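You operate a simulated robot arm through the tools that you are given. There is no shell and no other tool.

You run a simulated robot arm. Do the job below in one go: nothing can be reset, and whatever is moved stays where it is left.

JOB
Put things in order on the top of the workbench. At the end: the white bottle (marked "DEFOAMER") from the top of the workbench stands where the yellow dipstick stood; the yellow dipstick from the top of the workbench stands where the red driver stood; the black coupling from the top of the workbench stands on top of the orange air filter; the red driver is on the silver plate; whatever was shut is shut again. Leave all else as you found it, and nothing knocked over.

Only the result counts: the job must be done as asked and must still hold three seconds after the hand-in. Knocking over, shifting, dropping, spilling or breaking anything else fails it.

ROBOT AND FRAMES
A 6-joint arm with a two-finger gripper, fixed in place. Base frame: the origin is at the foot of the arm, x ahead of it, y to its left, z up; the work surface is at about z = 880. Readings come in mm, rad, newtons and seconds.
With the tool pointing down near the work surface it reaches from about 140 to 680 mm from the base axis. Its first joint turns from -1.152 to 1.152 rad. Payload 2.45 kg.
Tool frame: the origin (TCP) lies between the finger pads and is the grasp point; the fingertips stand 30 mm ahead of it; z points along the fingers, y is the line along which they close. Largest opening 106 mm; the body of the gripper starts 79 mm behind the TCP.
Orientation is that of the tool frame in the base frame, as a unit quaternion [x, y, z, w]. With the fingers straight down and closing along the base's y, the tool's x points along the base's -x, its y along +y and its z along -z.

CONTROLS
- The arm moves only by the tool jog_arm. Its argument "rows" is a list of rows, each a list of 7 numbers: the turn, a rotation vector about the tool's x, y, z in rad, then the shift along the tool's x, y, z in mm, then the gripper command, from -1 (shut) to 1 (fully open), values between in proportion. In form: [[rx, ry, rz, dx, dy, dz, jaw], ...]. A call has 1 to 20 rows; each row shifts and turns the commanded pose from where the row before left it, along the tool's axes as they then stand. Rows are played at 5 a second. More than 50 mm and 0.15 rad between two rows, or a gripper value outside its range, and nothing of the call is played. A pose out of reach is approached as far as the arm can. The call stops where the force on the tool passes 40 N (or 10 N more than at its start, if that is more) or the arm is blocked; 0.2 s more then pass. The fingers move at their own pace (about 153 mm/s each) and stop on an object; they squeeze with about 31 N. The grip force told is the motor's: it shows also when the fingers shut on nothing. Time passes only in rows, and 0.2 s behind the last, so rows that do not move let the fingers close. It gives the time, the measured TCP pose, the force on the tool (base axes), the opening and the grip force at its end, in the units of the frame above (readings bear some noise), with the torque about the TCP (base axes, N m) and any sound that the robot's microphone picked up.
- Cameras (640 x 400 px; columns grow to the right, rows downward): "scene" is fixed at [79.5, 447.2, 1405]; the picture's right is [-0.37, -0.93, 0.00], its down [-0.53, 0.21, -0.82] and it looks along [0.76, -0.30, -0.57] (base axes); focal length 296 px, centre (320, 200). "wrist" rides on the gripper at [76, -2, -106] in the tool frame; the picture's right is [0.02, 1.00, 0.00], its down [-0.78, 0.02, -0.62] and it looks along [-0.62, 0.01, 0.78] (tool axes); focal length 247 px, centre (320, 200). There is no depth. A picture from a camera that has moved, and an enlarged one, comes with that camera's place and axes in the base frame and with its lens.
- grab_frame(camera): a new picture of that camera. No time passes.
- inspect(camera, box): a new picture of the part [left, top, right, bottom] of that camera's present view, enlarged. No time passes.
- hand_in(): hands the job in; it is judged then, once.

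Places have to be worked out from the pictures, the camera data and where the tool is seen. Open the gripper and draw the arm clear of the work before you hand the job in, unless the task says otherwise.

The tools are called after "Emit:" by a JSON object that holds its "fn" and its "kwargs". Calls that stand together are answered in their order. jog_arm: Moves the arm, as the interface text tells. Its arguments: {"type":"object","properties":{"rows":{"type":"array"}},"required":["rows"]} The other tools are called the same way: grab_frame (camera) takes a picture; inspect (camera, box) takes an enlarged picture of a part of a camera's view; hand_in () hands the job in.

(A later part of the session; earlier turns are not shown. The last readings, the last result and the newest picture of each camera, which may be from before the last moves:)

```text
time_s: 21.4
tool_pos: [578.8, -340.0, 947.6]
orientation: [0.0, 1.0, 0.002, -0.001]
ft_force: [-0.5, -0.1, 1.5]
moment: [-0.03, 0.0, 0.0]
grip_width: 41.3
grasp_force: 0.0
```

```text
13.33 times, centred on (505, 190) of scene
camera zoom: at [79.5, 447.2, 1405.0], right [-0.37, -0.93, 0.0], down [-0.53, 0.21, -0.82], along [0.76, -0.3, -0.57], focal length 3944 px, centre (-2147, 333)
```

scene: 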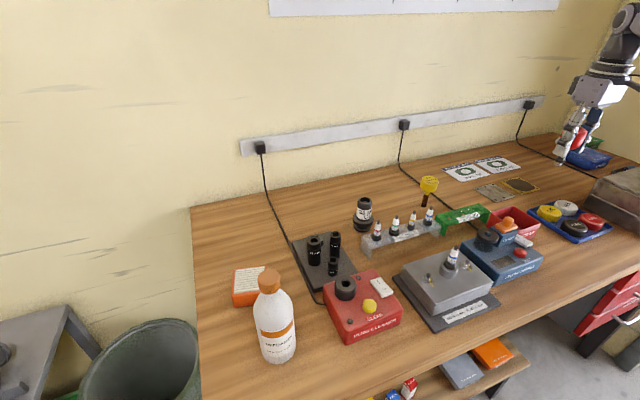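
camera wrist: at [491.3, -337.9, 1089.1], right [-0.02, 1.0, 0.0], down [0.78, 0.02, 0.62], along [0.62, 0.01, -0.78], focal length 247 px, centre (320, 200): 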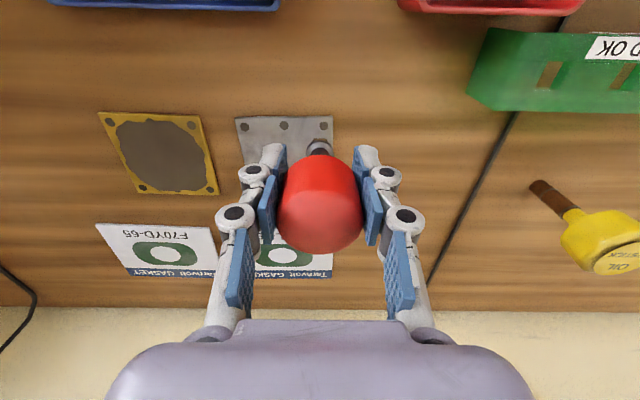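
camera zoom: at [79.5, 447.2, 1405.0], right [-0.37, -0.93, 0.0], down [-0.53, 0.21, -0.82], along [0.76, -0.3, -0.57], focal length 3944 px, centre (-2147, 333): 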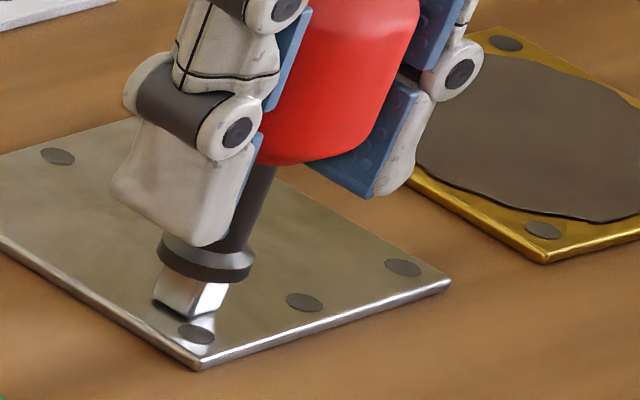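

Grip force is zero and the driver has not moved. I keep opening slowly and check that it stands by itself.

Emit:
{"fn": "jog_arm", "kwargs": {"rows": [[0, 0, 0, 0, 0, 0, -0.22], [0, 0, 0, 0, 0, 0, -0.21], [0, 0, 0, 0, 0, 0, -0.2], [0, 0, 0, 0, 0, 0, -0.18], [0, 0, 0, 0, 0, 0, -0.16], [0, 0, 0, 0, 0, 0, -0.14]]}}

Emit:
{"fn": "inspect", "kwargs": {"camera": "scene", "box": [480, 165, 530, 210]}}

Emit:
{"fn": "grab_frame", "kwargs": {"camera": "wrist"}}

```text
time_s: 22.8
tool_pos: [579.0, -338.0, 946.2]
orientation: [0.0, 1.0, 0.001, 0.0]
ft_force: [0.0, 0.8, -0.2]
moment: [-0.03, -0.05, -0.01]
grip_width: 45.5
grasp_force: 0.1
```

```text
8.89 times, centred on (505, 188) of scene
camera zoom: at [79.5, 447.2, 1405.0], right [-0.37, -0.93, 0.0], down [-0.53, 0.21, -0.82], along [0.76, -0.3, -0.57], focal length 2629 px, centre (-1324, 311)
```

zoom: 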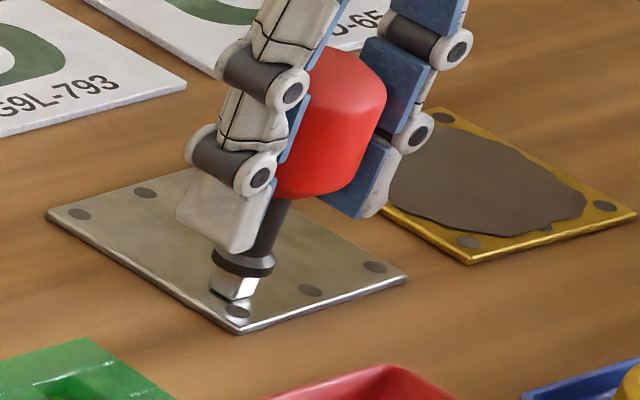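

```text
taken
camera wrist: at [501.1, -341.6, 1053.0], right [-0.02, 1.0, 0.0], down [0.78, 0.02, 0.62], along [0.62, 0.01, -0.78], focal length 247 px, centre (320, 200)
```

wrist: 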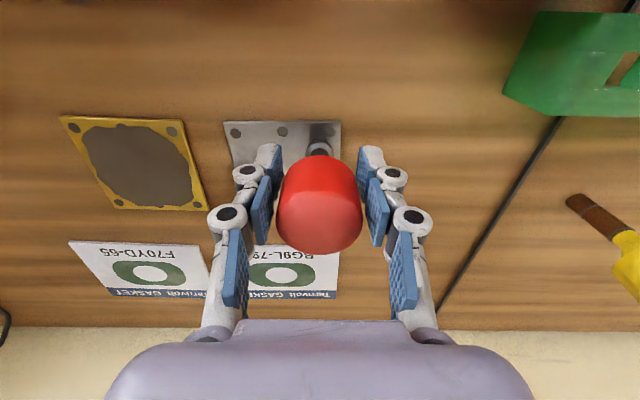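

The driver stands on its own. I open fully and slide out backwards and up, keeping the fingers on either side of the handle.

Emit:
{"fn": "jog_arm", "kwargs": {"rows": [[0, 0, 0, 0, 0, 0, -0.1], [0, 0, 0, 0, 0, 0, 0.0], [0, 0, 0, 0, 0, 0, 0.2], [0, 0, 0, 0, 0, 0, 0.5], [0, 0, 0, 0, 0, 0, 0.8], [0, 0, 0, 0, 0, 0, 1], [0, 0, 0, 5, 0, -10, 1], [0, 0, 0, 10, 0, -18, 1], [0, 0, 0, 14, 0, -25, 1], [0, 0, 0, 15, 0, -30, 1], [0, 0, 0, 15, 0, -30, 1], [0, 0, 0, 0, 0, 0, 1]]}}

Emit:
{"fn": "inspect", "kwargs": {"camera": "scene", "box": [470, 130, 550, 220]}}

Emit:
{"fn": "grab_frame", "kwargs": {"camera": "wrist"}}

```text
time_s: 25.4
tool_pos: [520.7, -338.4, 1060.0]
orientation: [-0.001, 1.0, 0.001, 0.0]
ft_force: [0.7, 0.2, 0.3]
moment: [-0.03, 0.01, 0.03]
grip_width: 106.0
grasp_force: 0.1
```

```text
4.44 times, centred on (510, 175) of scene
camera zoom: at [79.5, 447.2, 1405.0], right [-0.37, -0.93, 0.0], down [-0.53, 0.21, -0.82], along [0.76, -0.3, -0.57], focal length 1314 px, centre (-524, 311)
```

zoom: 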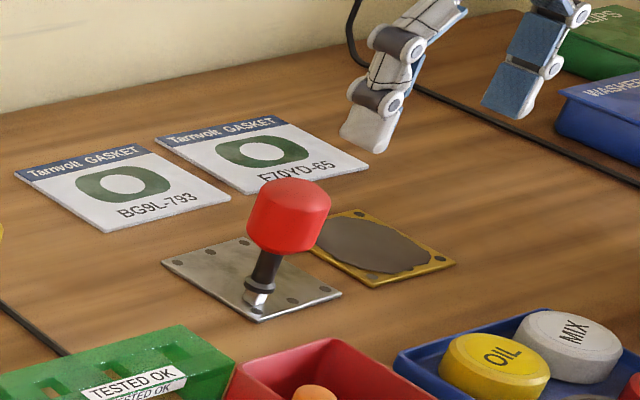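

```text
taken
camera wrist: at [442.8, -339.7, 1166.4], right [-0.02, 1.0, 0.0], down [0.78, 0.02, 0.62], along [0.62, 0.01, -0.78], focal length 247 px, centre (320, 200)
```

wrist: 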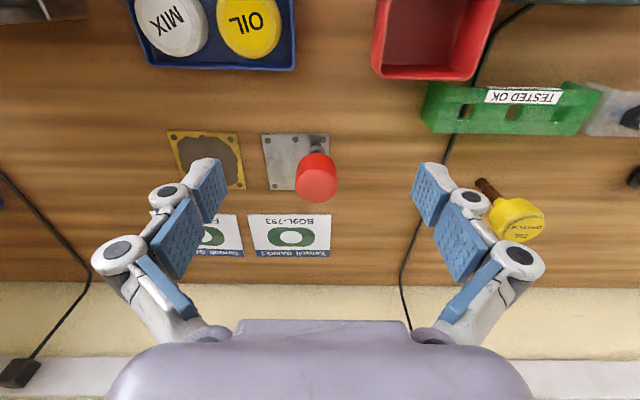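

The driver now stands on the silver plate. Next is the dipstick: I move to (555,-110,1065) to view it closely.

Emit:
{"fn": "jog_arm", "kwargs": {"rows": [[0, 0, 0, 0, 20, -5, 1], [0, 0, 0, -5, 40, 0, 1], [0, 0, 0, -5, 42, 0, 1], [0, 0, 0, -8, 42, 0, 1], [0, 0, 0, -8, 42, 0, 1], [0, 0, 0, -8, 42, 0, 1], [0, 0, 0, 0, 0, 0, 1]]}}

Emit:
{"fn": "grab_frame", "kwargs": {"camera": "wrist"}}

Emit:
{"fn": "inspect", "kwargs": {"camera": "wrist", "box": [250, 80, 390, 200]}}

Emit:
{"fn": "inspect", "kwargs": {"camera": "scene", "box": [400, 130, 540, 220]}}

```text
time_s: 27.0
tool_pos: [554.3, -113.4, 1067.0]
orientation: [0.0, 1.0, 0.001, 0.0]
ft_force: [0.9, -0.5, 0.1]
moment: [-0.02, 0.05, 0.0]
grip_width: 105.9
grasp_force: 0.1
```

```text
taken
camera wrist: at [476.8, -114.3, 1173.1], right [-0.02, 1.0, 0.0], down [0.78, 0.02, 0.62], along [0.62, 0.01, -0.78], focal length 247 px, centre (320, 200)
```

wrist: 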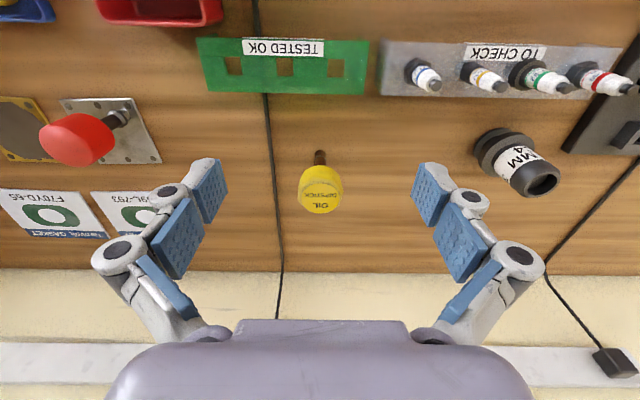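

```text
3.33 times, centred on (320, 140) of wrist
camera zoom: at [476.8, -114.3, 1173.1], right [-0.02, 1.0, 0.0], down [0.78, 0.02, 0.62], along [0.62, 0.01, -0.78], focal length 823 px, centre (320, 400)
```

zoom: 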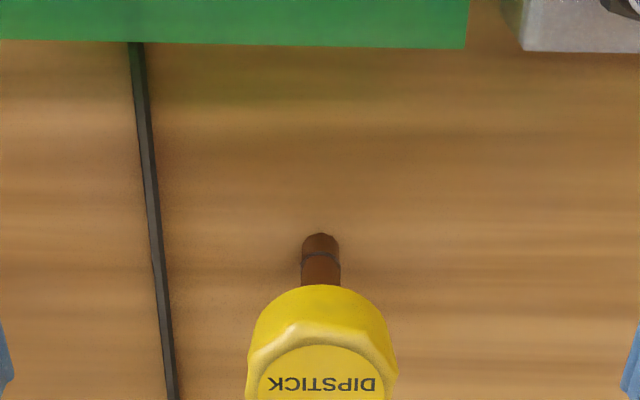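

```text
4.44 times, centred on (470, 175) of scene
camera zoom: at [79.4, 447.2, 1405.0], right [-0.37, -0.93, 0.0], down [-0.53, 0.21, -0.82], along [0.76, -0.3, -0.57], focal length 1314 px, centre (-347, 311)
```

zoom: 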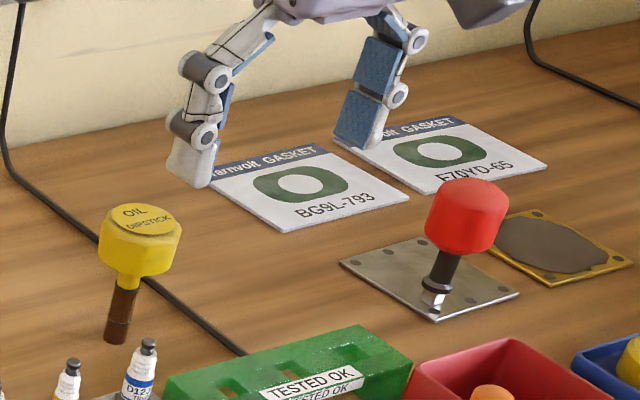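

The dipstick stem bottom is at about (629.5,-112), with a stem of roughly 14 mm. I move directly above it to check alignment.

Emit:
{"fn": "jog_arm", "kwargs": {"rows": [[0, 0, 0, -37, 0.5, 13, 1], [0, 0, 0, -38, 0.5, 14, 1], [0, 0, 0, 0, 0, 0, 1]]}}

Emit:
{"fn": "grab_frame", "kwargs": {"camera": "wrist"}}

Emit:
{"fn": "inspect", "kwargs": {"camera": "wrist", "box": [260, 80, 380, 190]}}

```text
time_s: 27.8
tool_pos: [632.2, -110.1, 1040.0]
orientation: [0.0, 1.0, 0.002, 0.0]
ft_force: [-0.5, 0.5, 0.2]
moment: [0.01, 0.02, 0.0]
grip_width: 105.8
grasp_force: 0.0
```

```text
taken
camera wrist: at [554.2, -113.2, 1145.6], right [-0.02, 1.0, 0.0], down [0.78, 0.02, 0.62], along [0.62, 0.01, -0.78], focal length 247 px, centre (320, 200)
```

wrist: 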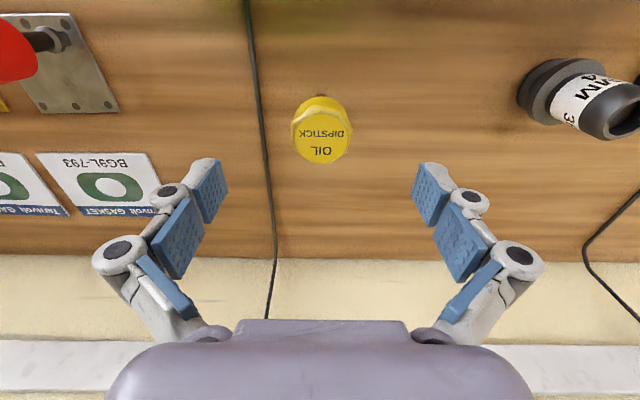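

```text
3.64 times, centred on (320, 135) of wrist
camera zoom: at [554.2, -113.2, 1145.6], right [-0.02, 1.0, 0.0], down [0.78, 0.02, 0.62], along [0.62, 0.01, -0.78], focal length 898 px, centre (320, 436)
```

zoom: 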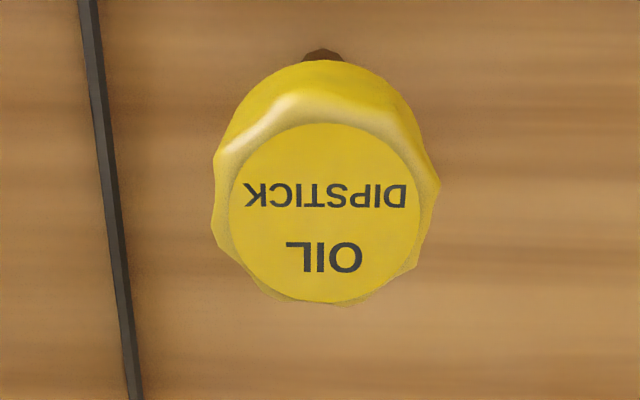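

The dipstick head (about 44 mm wide, z 941–977) is aligned within a millimetre. I descend to z = 957 and close slowly.

Emit:
{"fn": "jog_arm", "kwargs": {"rows": [[0, 0, 0, -0.5, 0.4, 28, 1], [0, 0, 0, 0, 0, 28, 1], [0, 0, 0, 0, 0, 20, 1], [0, 0, 0, 0, 0, 7, 1], [0, 0, 0, 0, 0, 0, 0.3], [0, 0, 0, 0, 0, 0, 0.0], [0, 0, 0, 0, 0, 0, -0.06]]}}

Emit:
{"fn": "grab_frame", "kwargs": {"camera": "wrist"}}

Emit:
{"fn": "inspect", "kwargs": {"camera": "scene", "box": [395, 150, 465, 215]}}

```text
time_s: 29.4
tool_pos: [630.4, -108.7, 955.0]
orientation: [0.0, 1.0, 0.001, 0.0]
ft_force: [1.0, 0.3, -0.6]
moment: [0.04, 0.02, -0.03]
grip_width: 49.8
grasp_force: 0.1
```

```text
taken
camera wrist: at [552.4, -111.5, 1061.9], right [-0.02, 1.0, 0.0], down [0.78, 0.02, 0.62], along [0.62, 0.01, -0.78], focal length 247 px, centre (320, 200)
```

wrist: 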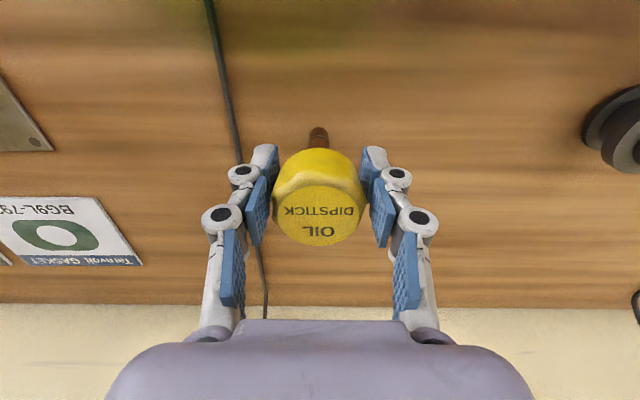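

```text
6.15 times, centred on (430, 182) of scene
camera zoom: at [79.5, 447.2, 1405.0], right [-0.37, -0.93, 0.0], down [-0.53, 0.21, -0.82], along [0.76, -0.3, -0.57], focal length 1820 px, centre (-357, 308)
```

zoom: 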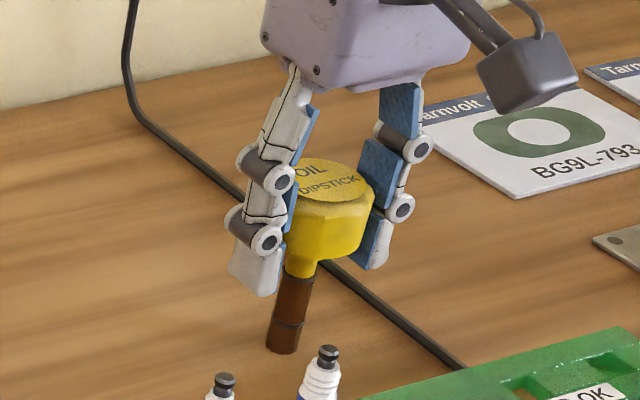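

The head sits centred between the fingers, so I finish closing slowly.

Emit:
{"fn": "jog_arm", "kwargs": {"rows": [[0, 0, 0, 0, 0, 0, -0.1], [0, 0, 0, 0, 0, 0, -0.13], [0, 0, 0, 0, 0, 0, -0.16], [0, 0, 0, 0, 0, 0, -0.19], [0, 0, 0, 0, 0, 0, -0.22], [0, 0, 0, 0, 0, 0, -0.3], [0, 0, 0, 0, 0, 0, -0.6], [0, 0, 0, 0, 0, 0, -1], [0, 0, 0, 0, 0, 0, -1]]}}

Emit:
{"fn": "grab_frame", "kwargs": {"camera": "wrist"}}

Emit:
{"fn": "inspect", "kwargs": {"camera": "scene", "box": [395, 150, 465, 215]}}

```text
time_s: 31.4
tool_pos: [630.0, -109.5, 956.5]
orientation: [0.0, 1.0, 0.001, 0.0]
ft_force: [0.1, -0.7, 1.2]
moment: [-0.09, 0.01, 0.03]
grip_width: 44.5
grasp_force: 31.3
```

```text
taken
camera wrist: at [552.3, -111.5, 1062.0], right [-0.02, 1.0, 0.0], down [0.78, 0.02, 0.62], along [0.62, 0.01, -0.78], focal length 247 px, centre (320, 200)
```

wrist: 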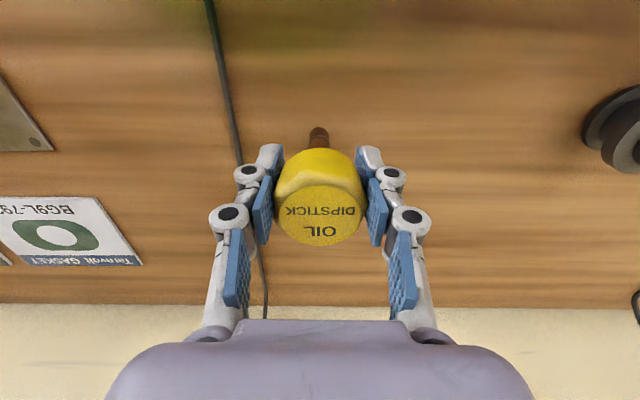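

```text
6.15 times, centred on (430, 182) of scene
camera zoom: at [79.4, 447.2, 1405.0], right [-0.37, -0.93, 0.0], down [-0.53, 0.21, -0.82], along [0.76, -0.3, -0.57], focal length 1820 px, centre (-357, 308)
```

zoom: 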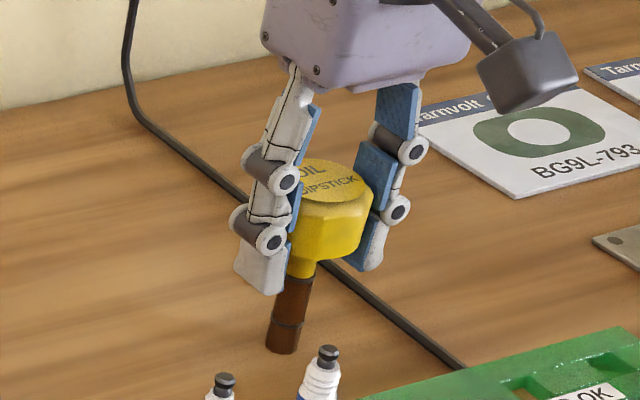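

Gripped at 44.5 mm. I lift the dipstick straight up and check it.

Emit:
{"fn": "jog_arm", "kwargs": {"rows": [[0, 0, 0, 0, 0, -5, -1], [0, 0, 0, 0, 0, -20, -1], [0, 0, 0, 10, 0, -35, -1], [0, 0, 0, 30, 0, -35, -1], [0, 0, 0, 40, 0, -10, -1], [0, 0, 0, 0, 0, 0, -1]]}}

Emit:
{"fn": "grab_frame", "kwargs": {"camera": "scene"}}

Emit:
{"fn": "grab_frame", "kwargs": {"camera": "wrist"}}

```text
time_s: 32.8
tool_pos: [548.7, -110.5, 1059.0]
orientation: [-0.001, 1.0, 0.001, 0.001]
ft_force: [0.3, -0.1, -0.1]
moment: [0.04, -0.01, -0.02]
grip_width: 44.5
grasp_force: 31.2
```

```text
taken
```

scene: 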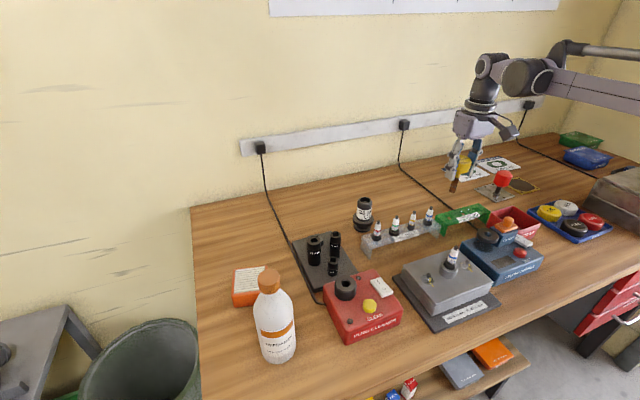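

```text
taken
camera wrist: at [470.7, -113.4, 1165.0], right [-0.02, 1.0, 0.0], down [0.78, 0.02, 0.62], along [0.62, 0.01, -0.78], focal length 247 px, centre (320, 200)
```

wrist: 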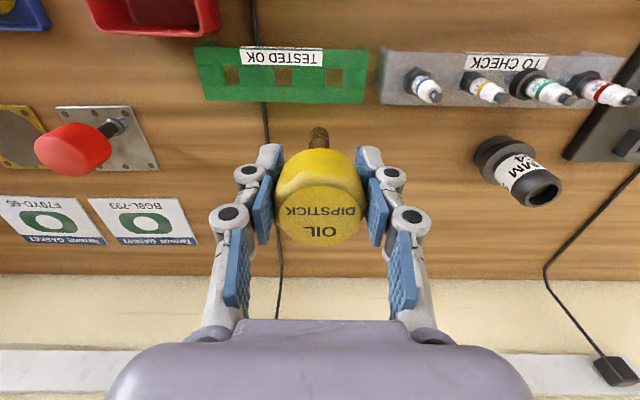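

I zoom on the stem to measure it, and on the holder area from here.

Emit:
{"fn": "inspect", "kwargs": {"camera": "wrist", "box": [290, 110, 350, 160]}}

Emit:
{"fn": "inspect", "kwargs": {"camera": "scene", "box": [430, 140, 500, 200]}}

Emit:
{"fn": "inspect", "kwargs": {"camera": "scene", "box": [305, 225, 335, 255]}}

```text
8.00 times, centred on (320, 135) of wrist
camera zoom: at [470.7, -113.4, 1165.0], right [-0.02, 1.0, 0.0], down [0.78, 0.02, 0.62], along [0.62, 0.01, -0.78], focal length 1976 px, centre (320, 720)
```

zoom: 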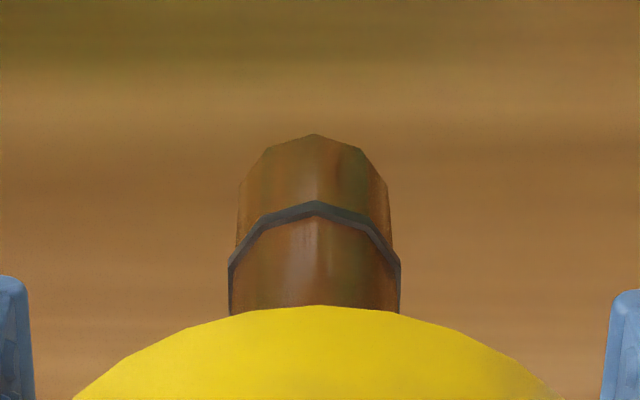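

```text
6.67 times, centred on (465, 170) of scene
camera zoom: at [79.4, 447.2, 1405.0], right [-0.37, -0.93, 0.0], down [-0.53, 0.21, -0.82], along [0.76, -0.3, -0.57], focal length 1972 px, centre (-647, 400)
```

zoom: 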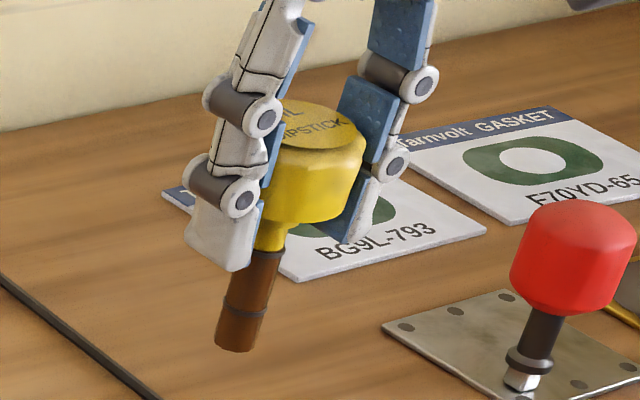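

```text
13.33 times, centred on (320, 240) of scene
camera zoom: at [79.4, 447.2, 1405.0], right [-0.37, -0.93, 0.0], down [-0.53, 0.21, -0.82], along [0.76, -0.3, -0.57], focal length 3944 px, centre (320, -333)
```

zoom: 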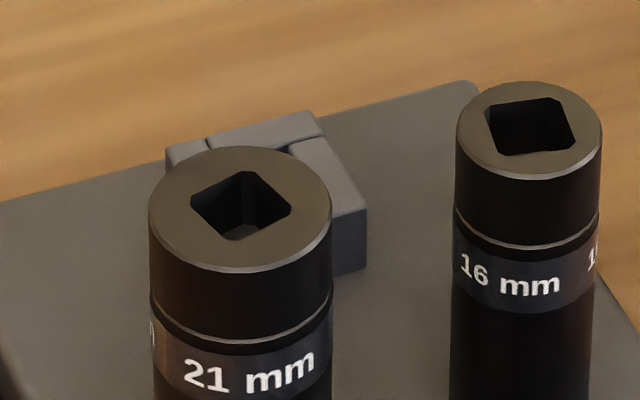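

The stem measures roughly 14.4 mm, so I need an accurate size of the holder's hole. I move to (500,130,1090), from where the holder is visible beside the gripper.

Emit:
{"fn": "jog_arm", "kwargs": {"rows": [[0, 0, 0, 8, 40, -6, -1], [0, 0, 0, 8, 40, -6, -1], [0, 0, 0, 8, 40, -5, -1], [0, 0, 0, 8, 40, -5, -1], [0, 0, 0, 8, 40, -5, -1], [0, 0, 0, 8, 40, -5, -1], [0, 0, 0, 0, 0, 0, -1]]}}

Emit:
{"fn": "grab_frame", "kwargs": {"camera": "wrist"}}

```text
time_s: 34.4
tool_pos: [498.8, 129.4, 1092.2]
orientation: [0.001, 1.0, 0.001, 0.001]
ft_force: [0.3, -0.9, -0.1]
moment: [-0.03, 0.01, 0.04]
grip_width: 44.5
grasp_force: 31.2
```

```text
taken
camera wrist: at [421.3, 128.0, 1198.2], right [-0.02, 1.0, 0.0], down [0.78, 0.02, 0.62], along [0.62, 0.01, -0.78], focal length 247 px, centre (320, 200)
```

wrist: 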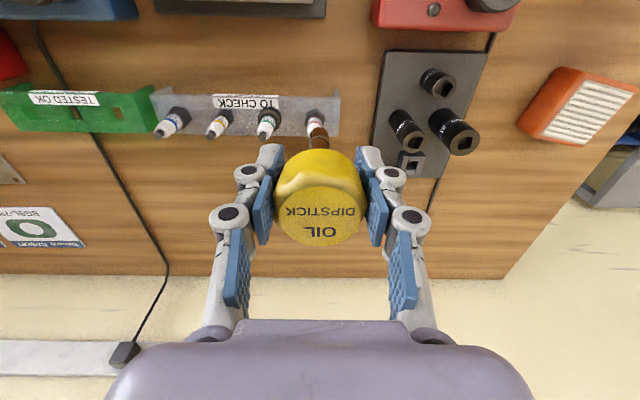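

Emit:
{"fn": "inspect", "kwargs": {"camera": "wrist", "box": [390, 145, 434, 180]}}

Emit:
{"fn": "inspect", "kwargs": {"camera": "wrist", "box": [370, 50, 490, 190]}}

```text
11.43 times, centred on (412, 162) of wrist
camera zoom: at [421.3, 128.0, 1198.2], right [-0.02, 1.0, 0.0], down [0.78, 0.02, 0.62], along [0.62, 0.01, -0.78], focal length 2823 px, centre (-731, 629)
```

zoom: 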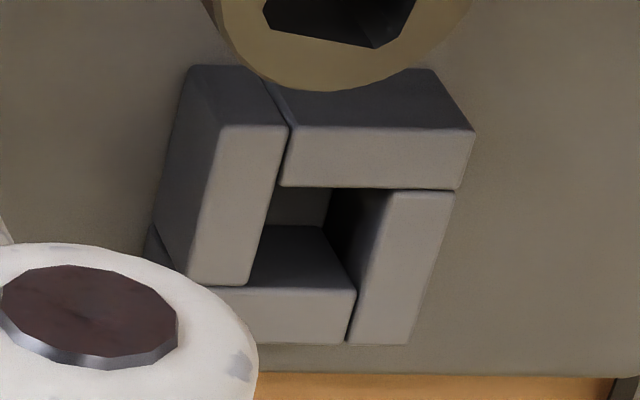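

```text
2.86 times, centred on (430, 120) of wrist
camera zoom: at [421.3, 128.0, 1198.2], right [-0.02, 1.0, 0.0], down [0.78, 0.02, 0.62], along [0.62, 0.01, -0.78], focal length 706 px, centre (6, 429)
```

zoom: 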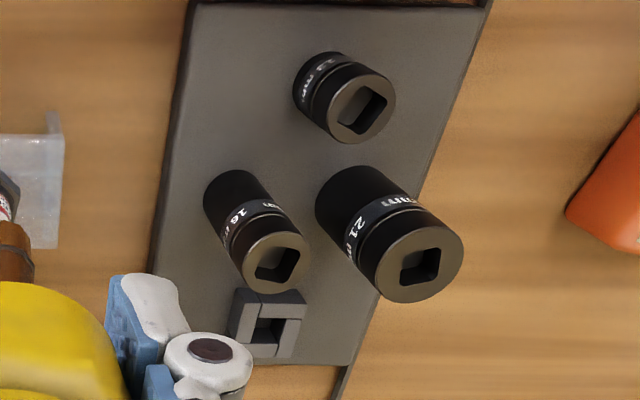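

Two views triangulate the hole at about (588,253.5) with its top near z 908 and an opening of 13–13.5 mm, close to the stem's 13.8 mm. I bring the stem just above the holder to compare them directly.

Emit:
{"fn": "jog_arm", "kwargs": {"rows": [[0, 0, 0, -15, 41.5, 2, -1], [0, 0, 0, -15, 41.5, 2, -1], [0, 0, 0, -16, 41.5, 2, -1], [0, 0, 0, -22, 0, 30, -1], [0, 0, 0, -20, 0, 35, -1], [0, 0, 0, 0, 0, 0, -1]]}}

Emit:
{"fn": "grab_frame", "kwargs": {"camera": "wrist"}}

Emit:
{"fn": "inspect", "kwargs": {"camera": "wrist", "box": [285, 100, 355, 160]}}

Emit:
{"fn": "inspect", "kwargs": {"camera": "scene", "box": [280, 180, 370, 270]}}

```text
time_s: 35.8
tool_pos: [589.4, 253.3, 1022.9]
orientation: [0.0, 1.0, 0.001, 0.0]
ft_force: [-0.6, 0.6, -0.3]
moment: [0.04, 0.03, 0.01]
grip_width: 44.5
grasp_force: 31.2
```

```text
taken
camera wrist: at [511.5, 251.0, 1129.2], right [-0.02, 1.0, 0.0], down [0.78, 0.02, 0.62], along [0.62, 0.01, -0.78], focal length 247 px, centre (320, 200)
```

wrist: 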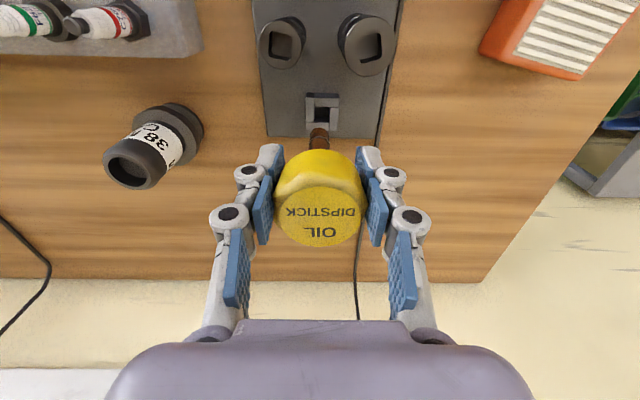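

```text
6.67 times, centred on (320, 130) of wrist
camera zoom: at [511.5, 251.0, 1129.2], right [-0.02, 1.0, 0.0], down [0.78, 0.02, 0.62], along [0.62, 0.01, -0.78], focal length 1646 px, centre (320, 667)
```

zoom: 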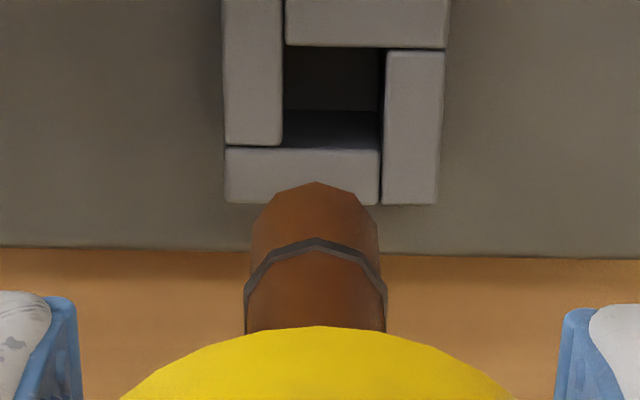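

```text
4.44 times, centred on (325, 225) of scene
camera zoom: at [79.5, 447.2, 1405.0], right [-0.37, -0.93, 0.0], down [-0.53, 0.21, -0.82], along [0.76, -0.3, -0.57], focal length 1314 px, centre (298, 89)
```

zoom: 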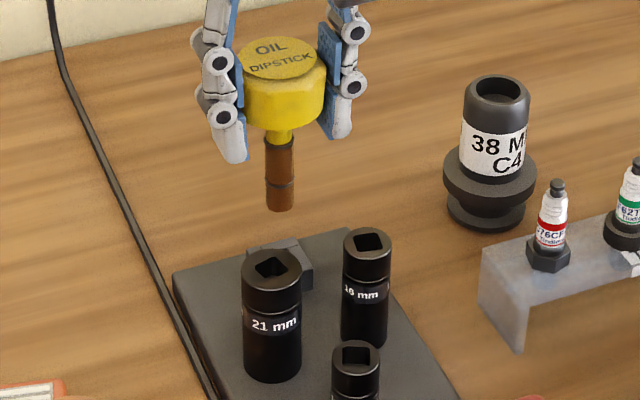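

The hole (about 13.5 mm) and the stem (about 14 mm) are nearly equal, so I need a comparison at the same height. I lower to about 6 mm above the block.

Emit:
{"fn": "jog_arm", "kwargs": {"rows": [[0, 0, 0, 0, 0, 15, -1], [0, 0, 0, 0, 0, 13, -1], [0, 0, 0, 0, 0, 0, -1]]}}

Emit:
{"fn": "inspect", "kwargs": {"camera": "wrist", "box": [285, 100, 355, 160]}}

Emit:
{"fn": "inspect", "kwargs": {"camera": "scene", "box": [295, 205, 355, 260]}}

```text
time_s: 36.6
tool_pos: [589.2, 253.6, 995.1]
orientation: [0.0, 1.0, 0.001, 0.0]
ft_force: [1.1, 0.1, 0.5]
moment: [-0.03, 0.01, -0.01]
grip_width: 44.5
grasp_force: 31.1
```

```text
6.67 times, centred on (320, 130) of wrist
camera zoom: at [511.0, 251.3, 1101.2], right [-0.02, 1.0, 0.0], down [0.78, 0.02, 0.62], along [0.62, 0.01, -0.78], focal length 1646 px, centre (320, 667)
```

zoom: 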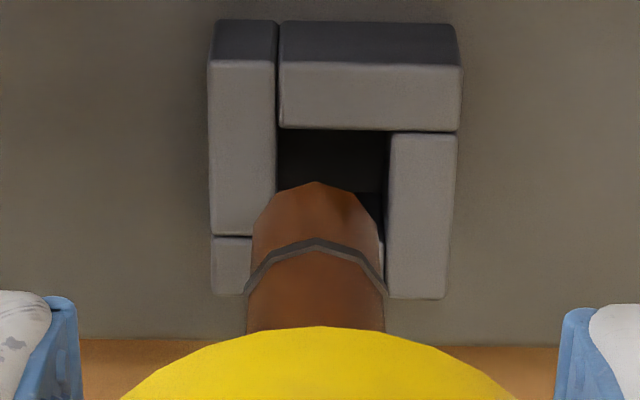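

```text
7.27 times, centred on (325, 232) of scene
camera zoom: at [79.5, 447.2, 1405.0], right [-0.37, -0.93, 0.0], down [-0.53, 0.21, -0.82], along [0.76, -0.3, -0.57], focal length 2151 px, centre (284, -36)
```

zoom: 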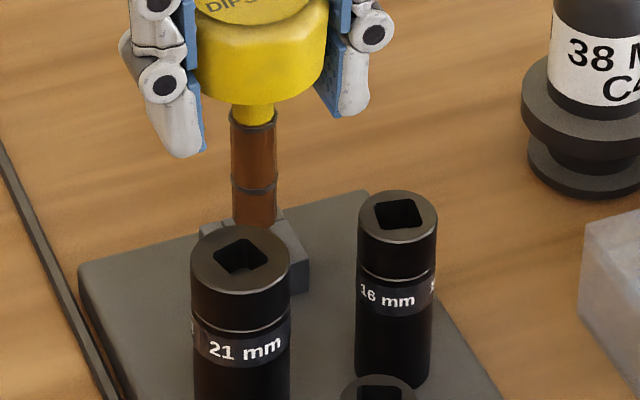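

At this height the stem looks about 5 mm too far in +x and 2 mm low in y relative to the hole. I raise slightly, shift and look again.

Emit:
{"fn": "jog_arm", "kwargs": {"rows": [[0, 0, 0, 0, 0, -3, -1], [0, 0, 0, 5, 2, 0, -1], [0, 0, 0, 0, 0, 0, -1]]}}

Emit:
{"fn": "inspect", "kwargs": {"camera": "wrist", "box": [285, 100, 355, 160]}}

Emit:
{"fn": "inspect", "kwargs": {"camera": "scene", "box": [295, 215, 340, 255]}}

```text
time_s: 37.4
tool_pos: [583.6, 255.3, 997.3]
orientation: [0.0, 1.0, 0.0, 0.0]
ft_force: [-0.3, 0.1, -0.2]
moment: [-0.02, -0.03, 0.0]
grip_width: 44.6
grasp_force: 30.7
```

```text
6.67 times, centred on (320, 130) of wrist
camera zoom: at [506.1, 253.6, 1103.6], right [-0.02, 1.0, 0.0], down [0.78, 0.02, 0.62], along [0.62, 0.01, -0.78], focal length 1646 px, centre (320, 667)
```

zoom: 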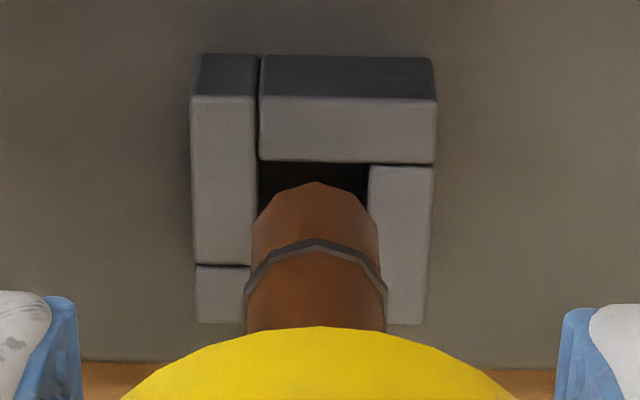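

```text
10.00 times, centred on (318, 235) of scene
camera zoom: at [79.5, 447.2, 1405.0], right [-0.37, -0.93, 0.0], down [-0.53, 0.21, -0.82], along [0.76, -0.3, -0.57], focal length 2958 px, centre (345, -150)
```

zoom: 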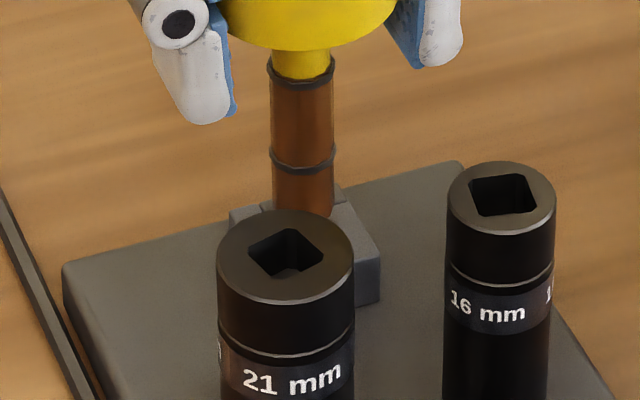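

The stem is clearly slightly wider than the hole, so it will stand on the block's rim exactly over the hole, and centring matters. I fine-adjust x by -1.5 and y by -0.25, lower 3 mm and look.

Emit:
{"fn": "jog_arm", "kwargs": {"rows": [[0, 0, 0, 1.5, -0.25, 0, -1], [0, 0, 0, 0, 0, 3, -1], [0, 0, 0, 0, 0, 0, -1]]}}

Emit:
{"fn": "inspect", "kwargs": {"camera": "wrist", "box": [295, 110, 345, 150]}}

Emit:
{"fn": "inspect", "kwargs": {"camera": "scene", "box": [300, 220, 335, 250]}}

```text
time_s: 38.2
tool_pos: [582.6, 257.2, 994.1]
orientation: [0.0, 1.0, 0.001, -0.001]
ft_force: [-0.5, -0.2, -0.4]
moment: [-0.03, -0.03, -0.02]
grip_width: 44.5
grasp_force: 30.9
```

```text
10.00 times, centred on (320, 130) of wrist
camera zoom: at [505.2, 254.0, 1100.5], right [-0.02, 1.0, 0.0], down [0.78, 0.02, 0.62], along [0.62, 0.01, -0.78], focal length 2470 px, centre (320, 900)
```

zoom: 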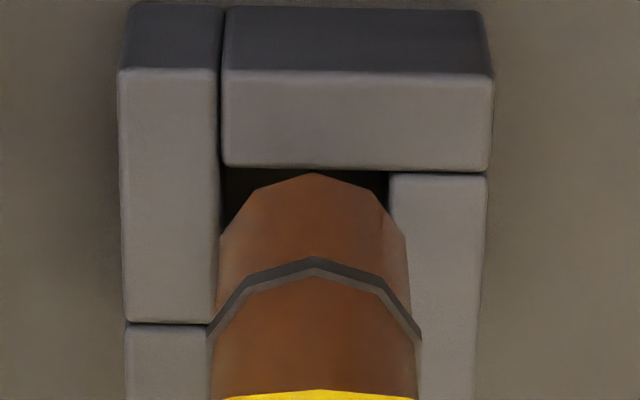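

```text
13.33 times, centred on (318, 235) of scene
camera zoom: at [79.5, 447.2, 1405.0], right [-0.37, -0.93, 0.0], down [-0.53, 0.21, -0.82], along [0.76, -0.3, -0.57], focal length 3944 px, centre (353, -267)
```

zoom: 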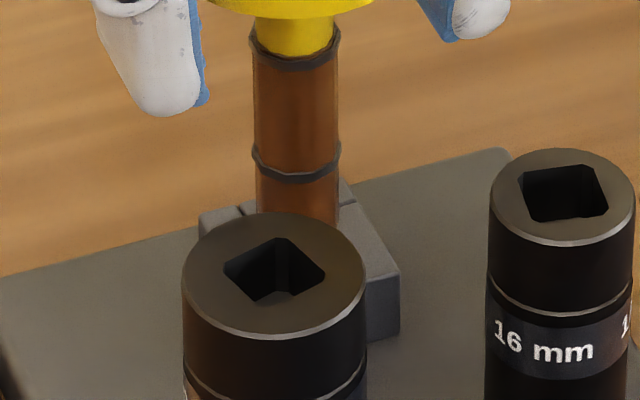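

Lateral offset is about 0.3 mm. I correct y by -0.3 and lower in half-millimetre steps to find the contact height.

Emit:
{"fn": "jog_arm", "kwargs": {"rows": [[0, 0, 0, 0, -0.3, 0, -1], [0, 0, 0, 0, 0, 0.5, -1], [0, 0, 0, 0, 0, 0.5, -1], [0, 0, 0, 0, 0, 0, -1]]}}

Emit:
{"fn": "inspect", "kwargs": {"camera": "wrist", "box": [295, 110, 345, 150]}}

```text
time_s: 39.2
tool_pos: [582.8, 254.9, 993.3]
orientation: [-0.001, 1.0, 0.001, 0.0]
ft_force: [-0.5, 0.3, 0.7]
moment: [0.0, 0.05, 0.03]
grip_width: 44.3
grasp_force: 31.1
```

```text
10.00 times, centred on (320, 130) of wrist
camera zoom: at [505.2, 253.5, 1099.2], right [-0.02, 1.0, 0.0], down [0.78, 0.02, 0.62], along [0.62, 0.01, -0.78], focal length 2470 px, centre (320, 900)
```

zoom: 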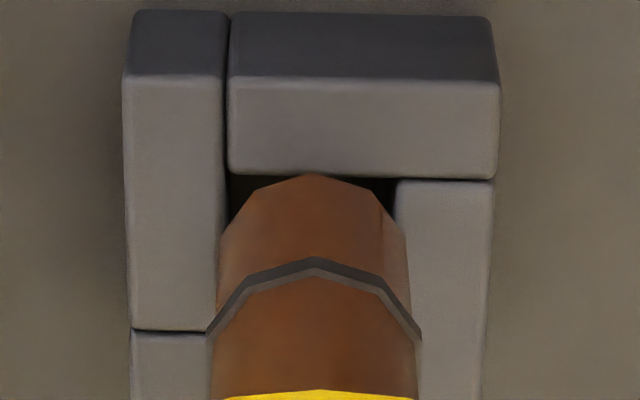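

Lateral alignment is now within 0.1 mm. I keep lowering in 0.5 mm steps.

Emit:
{"fn": "jog_arm", "kwargs": {"rows": [[0, 0, 0, 0, 0, 0.5, -1], [0, 0, 0, 0, 0, 0.5, -1], [0, 0, 0, 0, 0, 0, -1]]}}

Emit:
{"fn": "inspect", "kwargs": {"camera": "wrist", "box": [295, 110, 345, 150]}}

Emit:
{"fn": "inspect", "kwargs": {"camera": "scene", "box": [300, 220, 335, 250]}}

```text
time_s: 40.0
tool_pos: [584.1, 255.7, 991.4]
orientation: [-0.001, 1.0, 0.002, 0.0]
ft_force: [-0.3, -0.5, -0.1]
moment: [0.04, 0.0, 0.01]
grip_width: 44.3
grasp_force: 30.9
```

```text
10.00 times, centred on (320, 130) of wrist
camera zoom: at [505.5, 253.0, 1098.0], right [-0.02, 1.0, 0.0], down [0.78, 0.02, 0.62], along [0.62, 0.01, -0.78], focal length 2470 px, centre (320, 900)
```

zoom: 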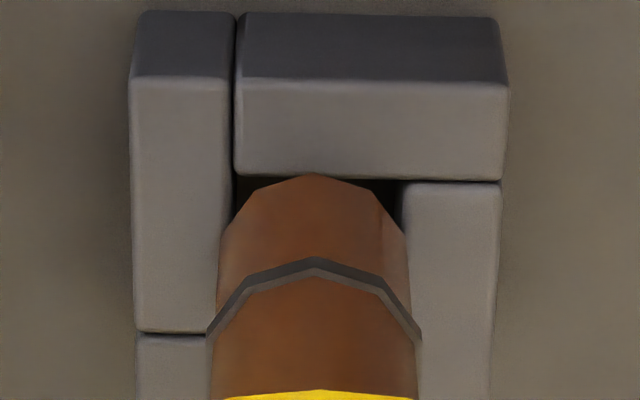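

```text
13.33 times, centred on (318, 235) of scene
camera zoom: at [79.5, 447.2, 1405.0], right [-0.37, -0.93, 0.0], down [-0.53, 0.21, -0.82], along [0.76, -0.3, -0.57], focal length 3944 px, centre (353, -267)
```

zoom: 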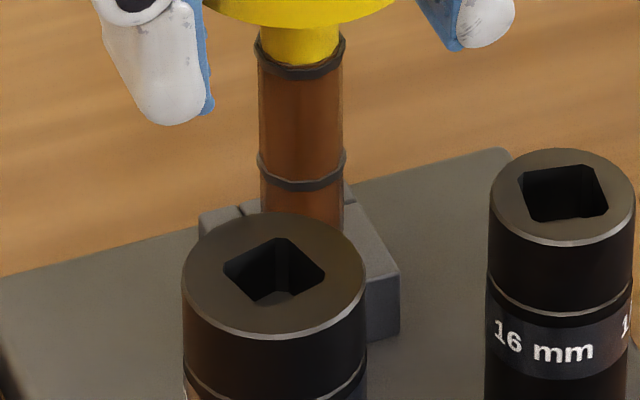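

The relative position moved slightly without a command, so I wait a moment with no motion and look again for drift.

Emit:
{"fn": "jog_arm", "kwargs": {"rows": [[0, 0, 0, 0, 0, 0, -1], [0, 0, 0, 0, 0, 0, -1], [0, 0, 0, 0, 0, 0, -1]]}}

Emit:
{"fn": "inspect", "kwargs": {"camera": "wrist", "box": [295, 110, 345, 150]}}

```text
time_s: 40.8
tool_pos: [583.1, 255.5, 991.6]
orientation: [0.0, 1.0, 0.001, -0.001]
ft_force: [-0.6, 0.0, 0.0]
moment: [0.0, 0.0, 0.02]
grip_width: 44.4
grasp_force: 31.3
```

```text
10.00 times, centred on (320, 130) of wrist
camera zoom: at [505.5, 253.0, 1098.1], right [-0.02, 1.0, 0.0], down [0.78, 0.02, 0.62], along [0.62, 0.01, -0.78], focal length 2470 px, centre (320, 900)
```

zoom: 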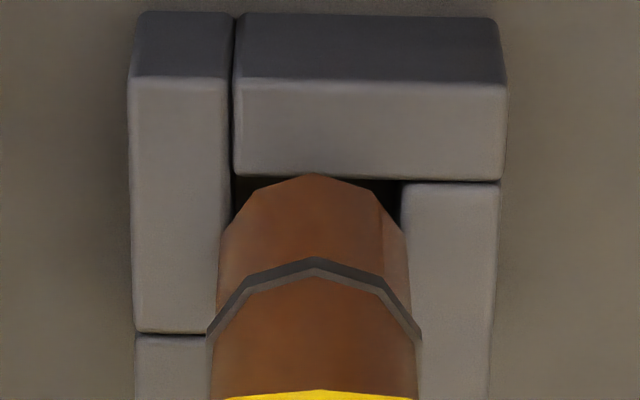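

The camera pose readout is stable and precise, and it shows about a 0.5 mm y error. I command y +0.45 and continue down 0.5 mm.

Emit:
{"fn": "jog_arm", "kwargs": {"rows": [[0, 0, 0, 0, 0.45, 0, -1], [0, 0, 0, 0, 0, 0.5, -1], [0, 0, 0, 0, 0, 0, -1]]}}

Emit:
{"fn": "inspect", "kwargs": {"camera": "wrist", "box": [295, 110, 345, 150]}}

```text
time_s: 41.6
tool_pos: [584.1, 255.3, 991.1]
orientation: [0.0, 1.0, 0.0, 0.0]
ft_force: [0.3, -0.9, 0.0]
moment: [0.01, 0.01, -0.01]
grip_width: 44.7
grasp_force: 31.3
```

```text
10.00 times, centred on (320, 130) of wrist
camera zoom: at [505.4, 254.0, 1096.9], right [-0.02, 1.0, 0.0], down [0.78, 0.02, 0.62], along [0.62, 0.01, -0.78], focal length 2470 px, centre (320, 900)
```

zoom: 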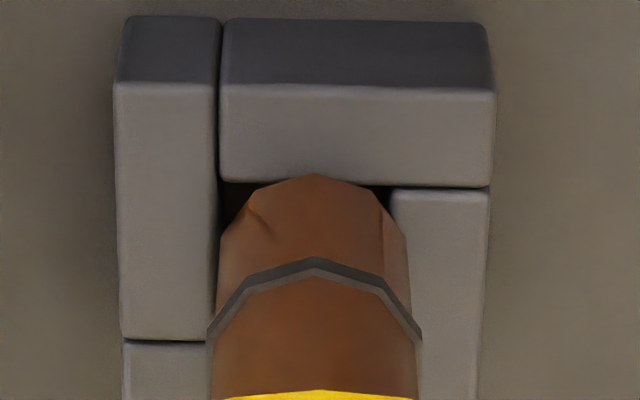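

Emit:
{"fn": "jog_arm", "kwargs": {"rows": [[0, 0, 0, 0, -0.3, 0, -1], [0, 0, 0, 0, 0, 0.5, -1], [0, 0, 0, 0, 0, 0, -1]]}}

Emit:
{"fn": "inspect", "kwargs": {"camera": "wrist", "box": [295, 110, 345, 150]}}

```text
time_s: 42.4
tool_pos: [582.6, 255.7, 990.2]
orientation: [-0.001, 1.0, 0.001, 0.0]
ft_force: [-0.2, -0.4, 0.0]
moment: [0.0, 0.01, -0.02]
grip_width: 44.3
grasp_force: 30.4
```

```text
10.00 times, centred on (320, 130) of wrist
camera zoom: at [505.0, 253.3, 1096.8], right [-0.02, 1.0, 0.0], down [0.78, 0.02, 0.62], along [0.62, 0.01, -0.78], focal length 2470 px, centre (320, 900)
```

zoom: 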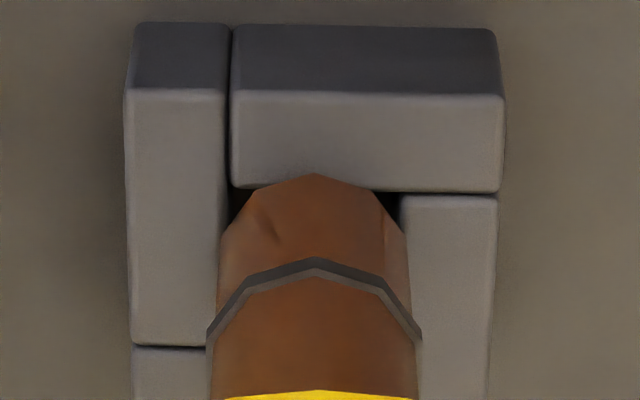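

Emit:
{"fn": "jog_arm", "kwargs": {"rows": [[0, 0, 0, -0.4, 0, 0.5, -1], [0, 0, 0, 0, 0, 0.5, -1], [0, 0, 0, 0, 0, 0, -1]]}}

Emit:
{"fn": "inspect", "kwargs": {"camera": "wrist", "box": [295, 110, 345, 150]}}

Emit:
{"fn": "inspect", "kwargs": {"camera": "scene", "box": [300, 220, 335, 250]}}

```text
time_s: 43.2
tool_pos: [583.9, 255.5, 989.2]
orientation: [0.001, 1.0, 0.001, -0.001]
ft_force: [-0.3, 0.2, -0.3]
moment: [-0.03, 0.02, 0.02]
grip_width: 44.1
grasp_force: 30.9
```

```text
10.00 times, centred on (320, 130) of wrist
camera zoom: at [505.6, 253.1, 1096.0], right [-0.02, 1.0, 0.0], down [0.78, 0.02, 0.62], along [0.62, 0.01, -0.78], focal length 2470 px, centre (320, 900)
```

zoom: 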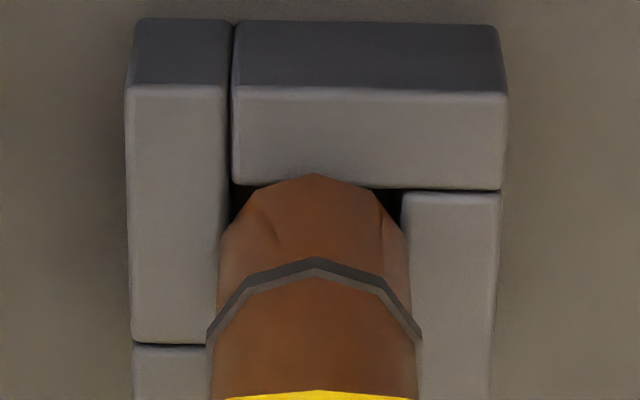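

```text
13.33 times, centred on (318, 235) of scene
camera zoom: at [79.5, 447.2, 1405.0], right [-0.37, -0.93, 0.0], down [-0.53, 0.21, -0.82], along [0.76, -0.3, -0.57], focal length 3944 px, centre (353, -267)
```

zoom: 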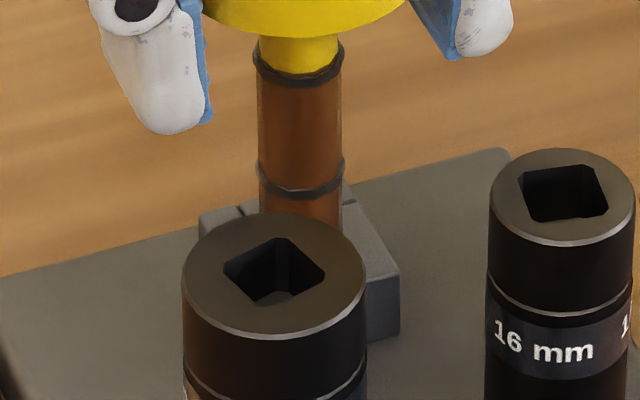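

Still no contact. I continue down in small steps.

Emit:
{"fn": "jog_arm", "kwargs": {"rows": [[0, 0, 0, 0, 0.2, 0.7, -1], [0, 0, 0, 0, 0, 0.7, -1], [0, 0, 0, 0, 0, 0, -1]]}}

Emit:
{"fn": "inspect", "kwargs": {"camera": "wrist", "box": [295, 110, 345, 150]}}

```text
time_s: 44.0
tool_pos: [583.9, 256.1, 989.2]
orientation: [0.0, 1.0, 0.002, 0.0]
ft_force: [0.0, -0.1, -0.2]
moment: [0.03, 0.0, 0.02]
grip_width: 44.1
grasp_force: 31.0
```

```text
10.00 times, centred on (320, 130) of wrist
camera zoom: at [506.3, 253.4, 1095.0], right [-0.02, 1.0, 0.0], down [0.78, 0.02, 0.62], along [0.62, 0.01, -0.78], focal length 2470 px, centre (320, 900)
```

zoom: 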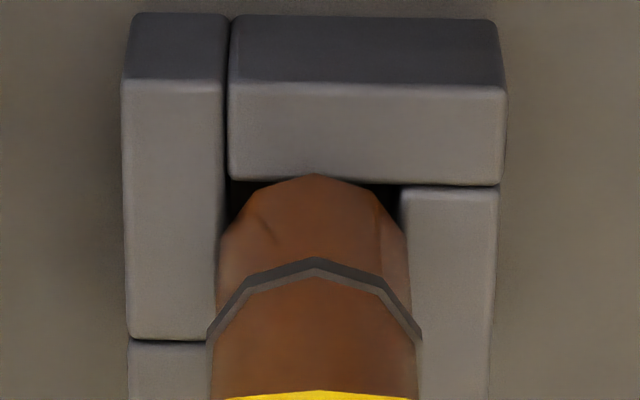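

Y alignment is within 0.2 mm and there is still no contact. I continue down about 2 mm, stopping if force rises.

Emit:
{"fn": "jog_arm", "kwargs": {"rows": [[0, 0, 0, -0.5, 0, 0.7, -1], [0, 0, 0, 0, 0, 0.7, -1], [0, 0, 0, 0, 0, 0.6, -1], [0, 0, 0, 0, 0, 0, -1]]}}

Emit:
{"fn": "inspect", "kwargs": {"camera": "wrist", "box": [295, 110, 345, 150]}}

```text
time_s: 45.0
tool_pos: [584.6, 255.6, 986.1]
orientation: [0.0, 1.0, 0.002, 0.001]
ft_force: [-0.4, 0.4, 0.1]
moment: [0.01, -0.03, -0.02]
grip_width: 44.3
grasp_force: 31.4
```

```text
10.00 times, centred on (320, 130) of wrist
camera zoom: at [506.9, 253.9, 1092.0], right [-0.02, 1.0, 0.0], down [0.78, 0.02, 0.62], along [0.62, 0.01, -0.78], focal length 2470 px, centre (320, 900)
```

zoom: 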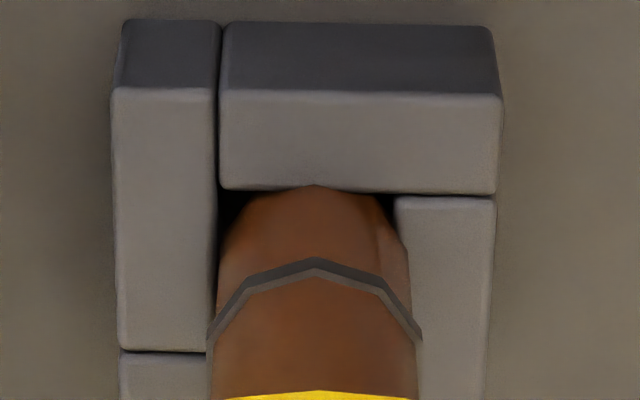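

The stem's lower edge is now hidden behind the near wall with no force, so it is entering the hole. I correct y by -0.2 and continue down gently.

Emit:
{"fn": "jog_arm", "kwargs": {"rows": [[0, 0, 0, -0.3, -0.2, 0.5, -1], [0, 0, 0, 0, 0, 0.7, -1], [0, 0, 0, 0, 0, 0.7, -1], [0, 0, 0, 0, 0, 0, -1]]}}

Emit:
{"fn": "inspect", "kwargs": {"camera": "wrist", "box": [295, 110, 345, 150]}}

Emit:
{"fn": "inspect", "kwargs": {"camera": "scene", "box": [300, 215, 335, 250]}}

```text
time_s: 46.0
tool_pos: [586.2, 255.6, 985.0]
orientation: [0.0, 1.0, 0.0, -0.001]
ft_force: [0.7, 0.2, -0.1]
moment: [0.0, 0.02, 0.02]
grip_width: 44.4
grasp_force: 31.3
```

```text
10.00 times, centred on (320, 130) of wrist
camera zoom: at [507.0, 253.5, 1090.2], right [-0.02, 1.0, 0.0], down [0.78, 0.02, 0.62], along [0.62, 0.01, -0.78], focal length 2470 px, centre (320, 900)
```

zoom: 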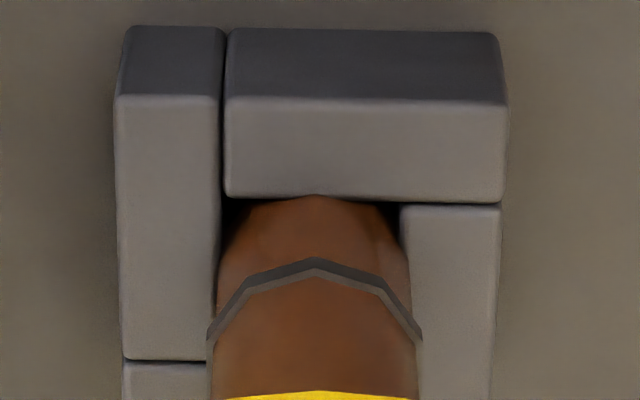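

```text
11.43 times, centred on (318, 232) of scene
camera zoom: at [79.5, 447.2, 1405.0], right [-0.37, -0.93, 0.0], down [-0.53, 0.21, -0.82], along [0.76, -0.3, -0.57], focal length 3380 px, centre (349, -171)
```

zoom: 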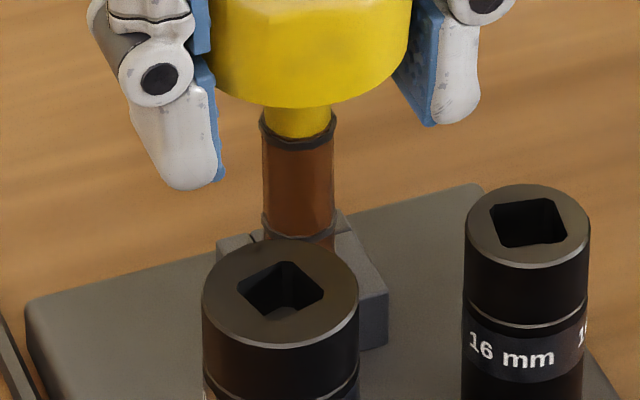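

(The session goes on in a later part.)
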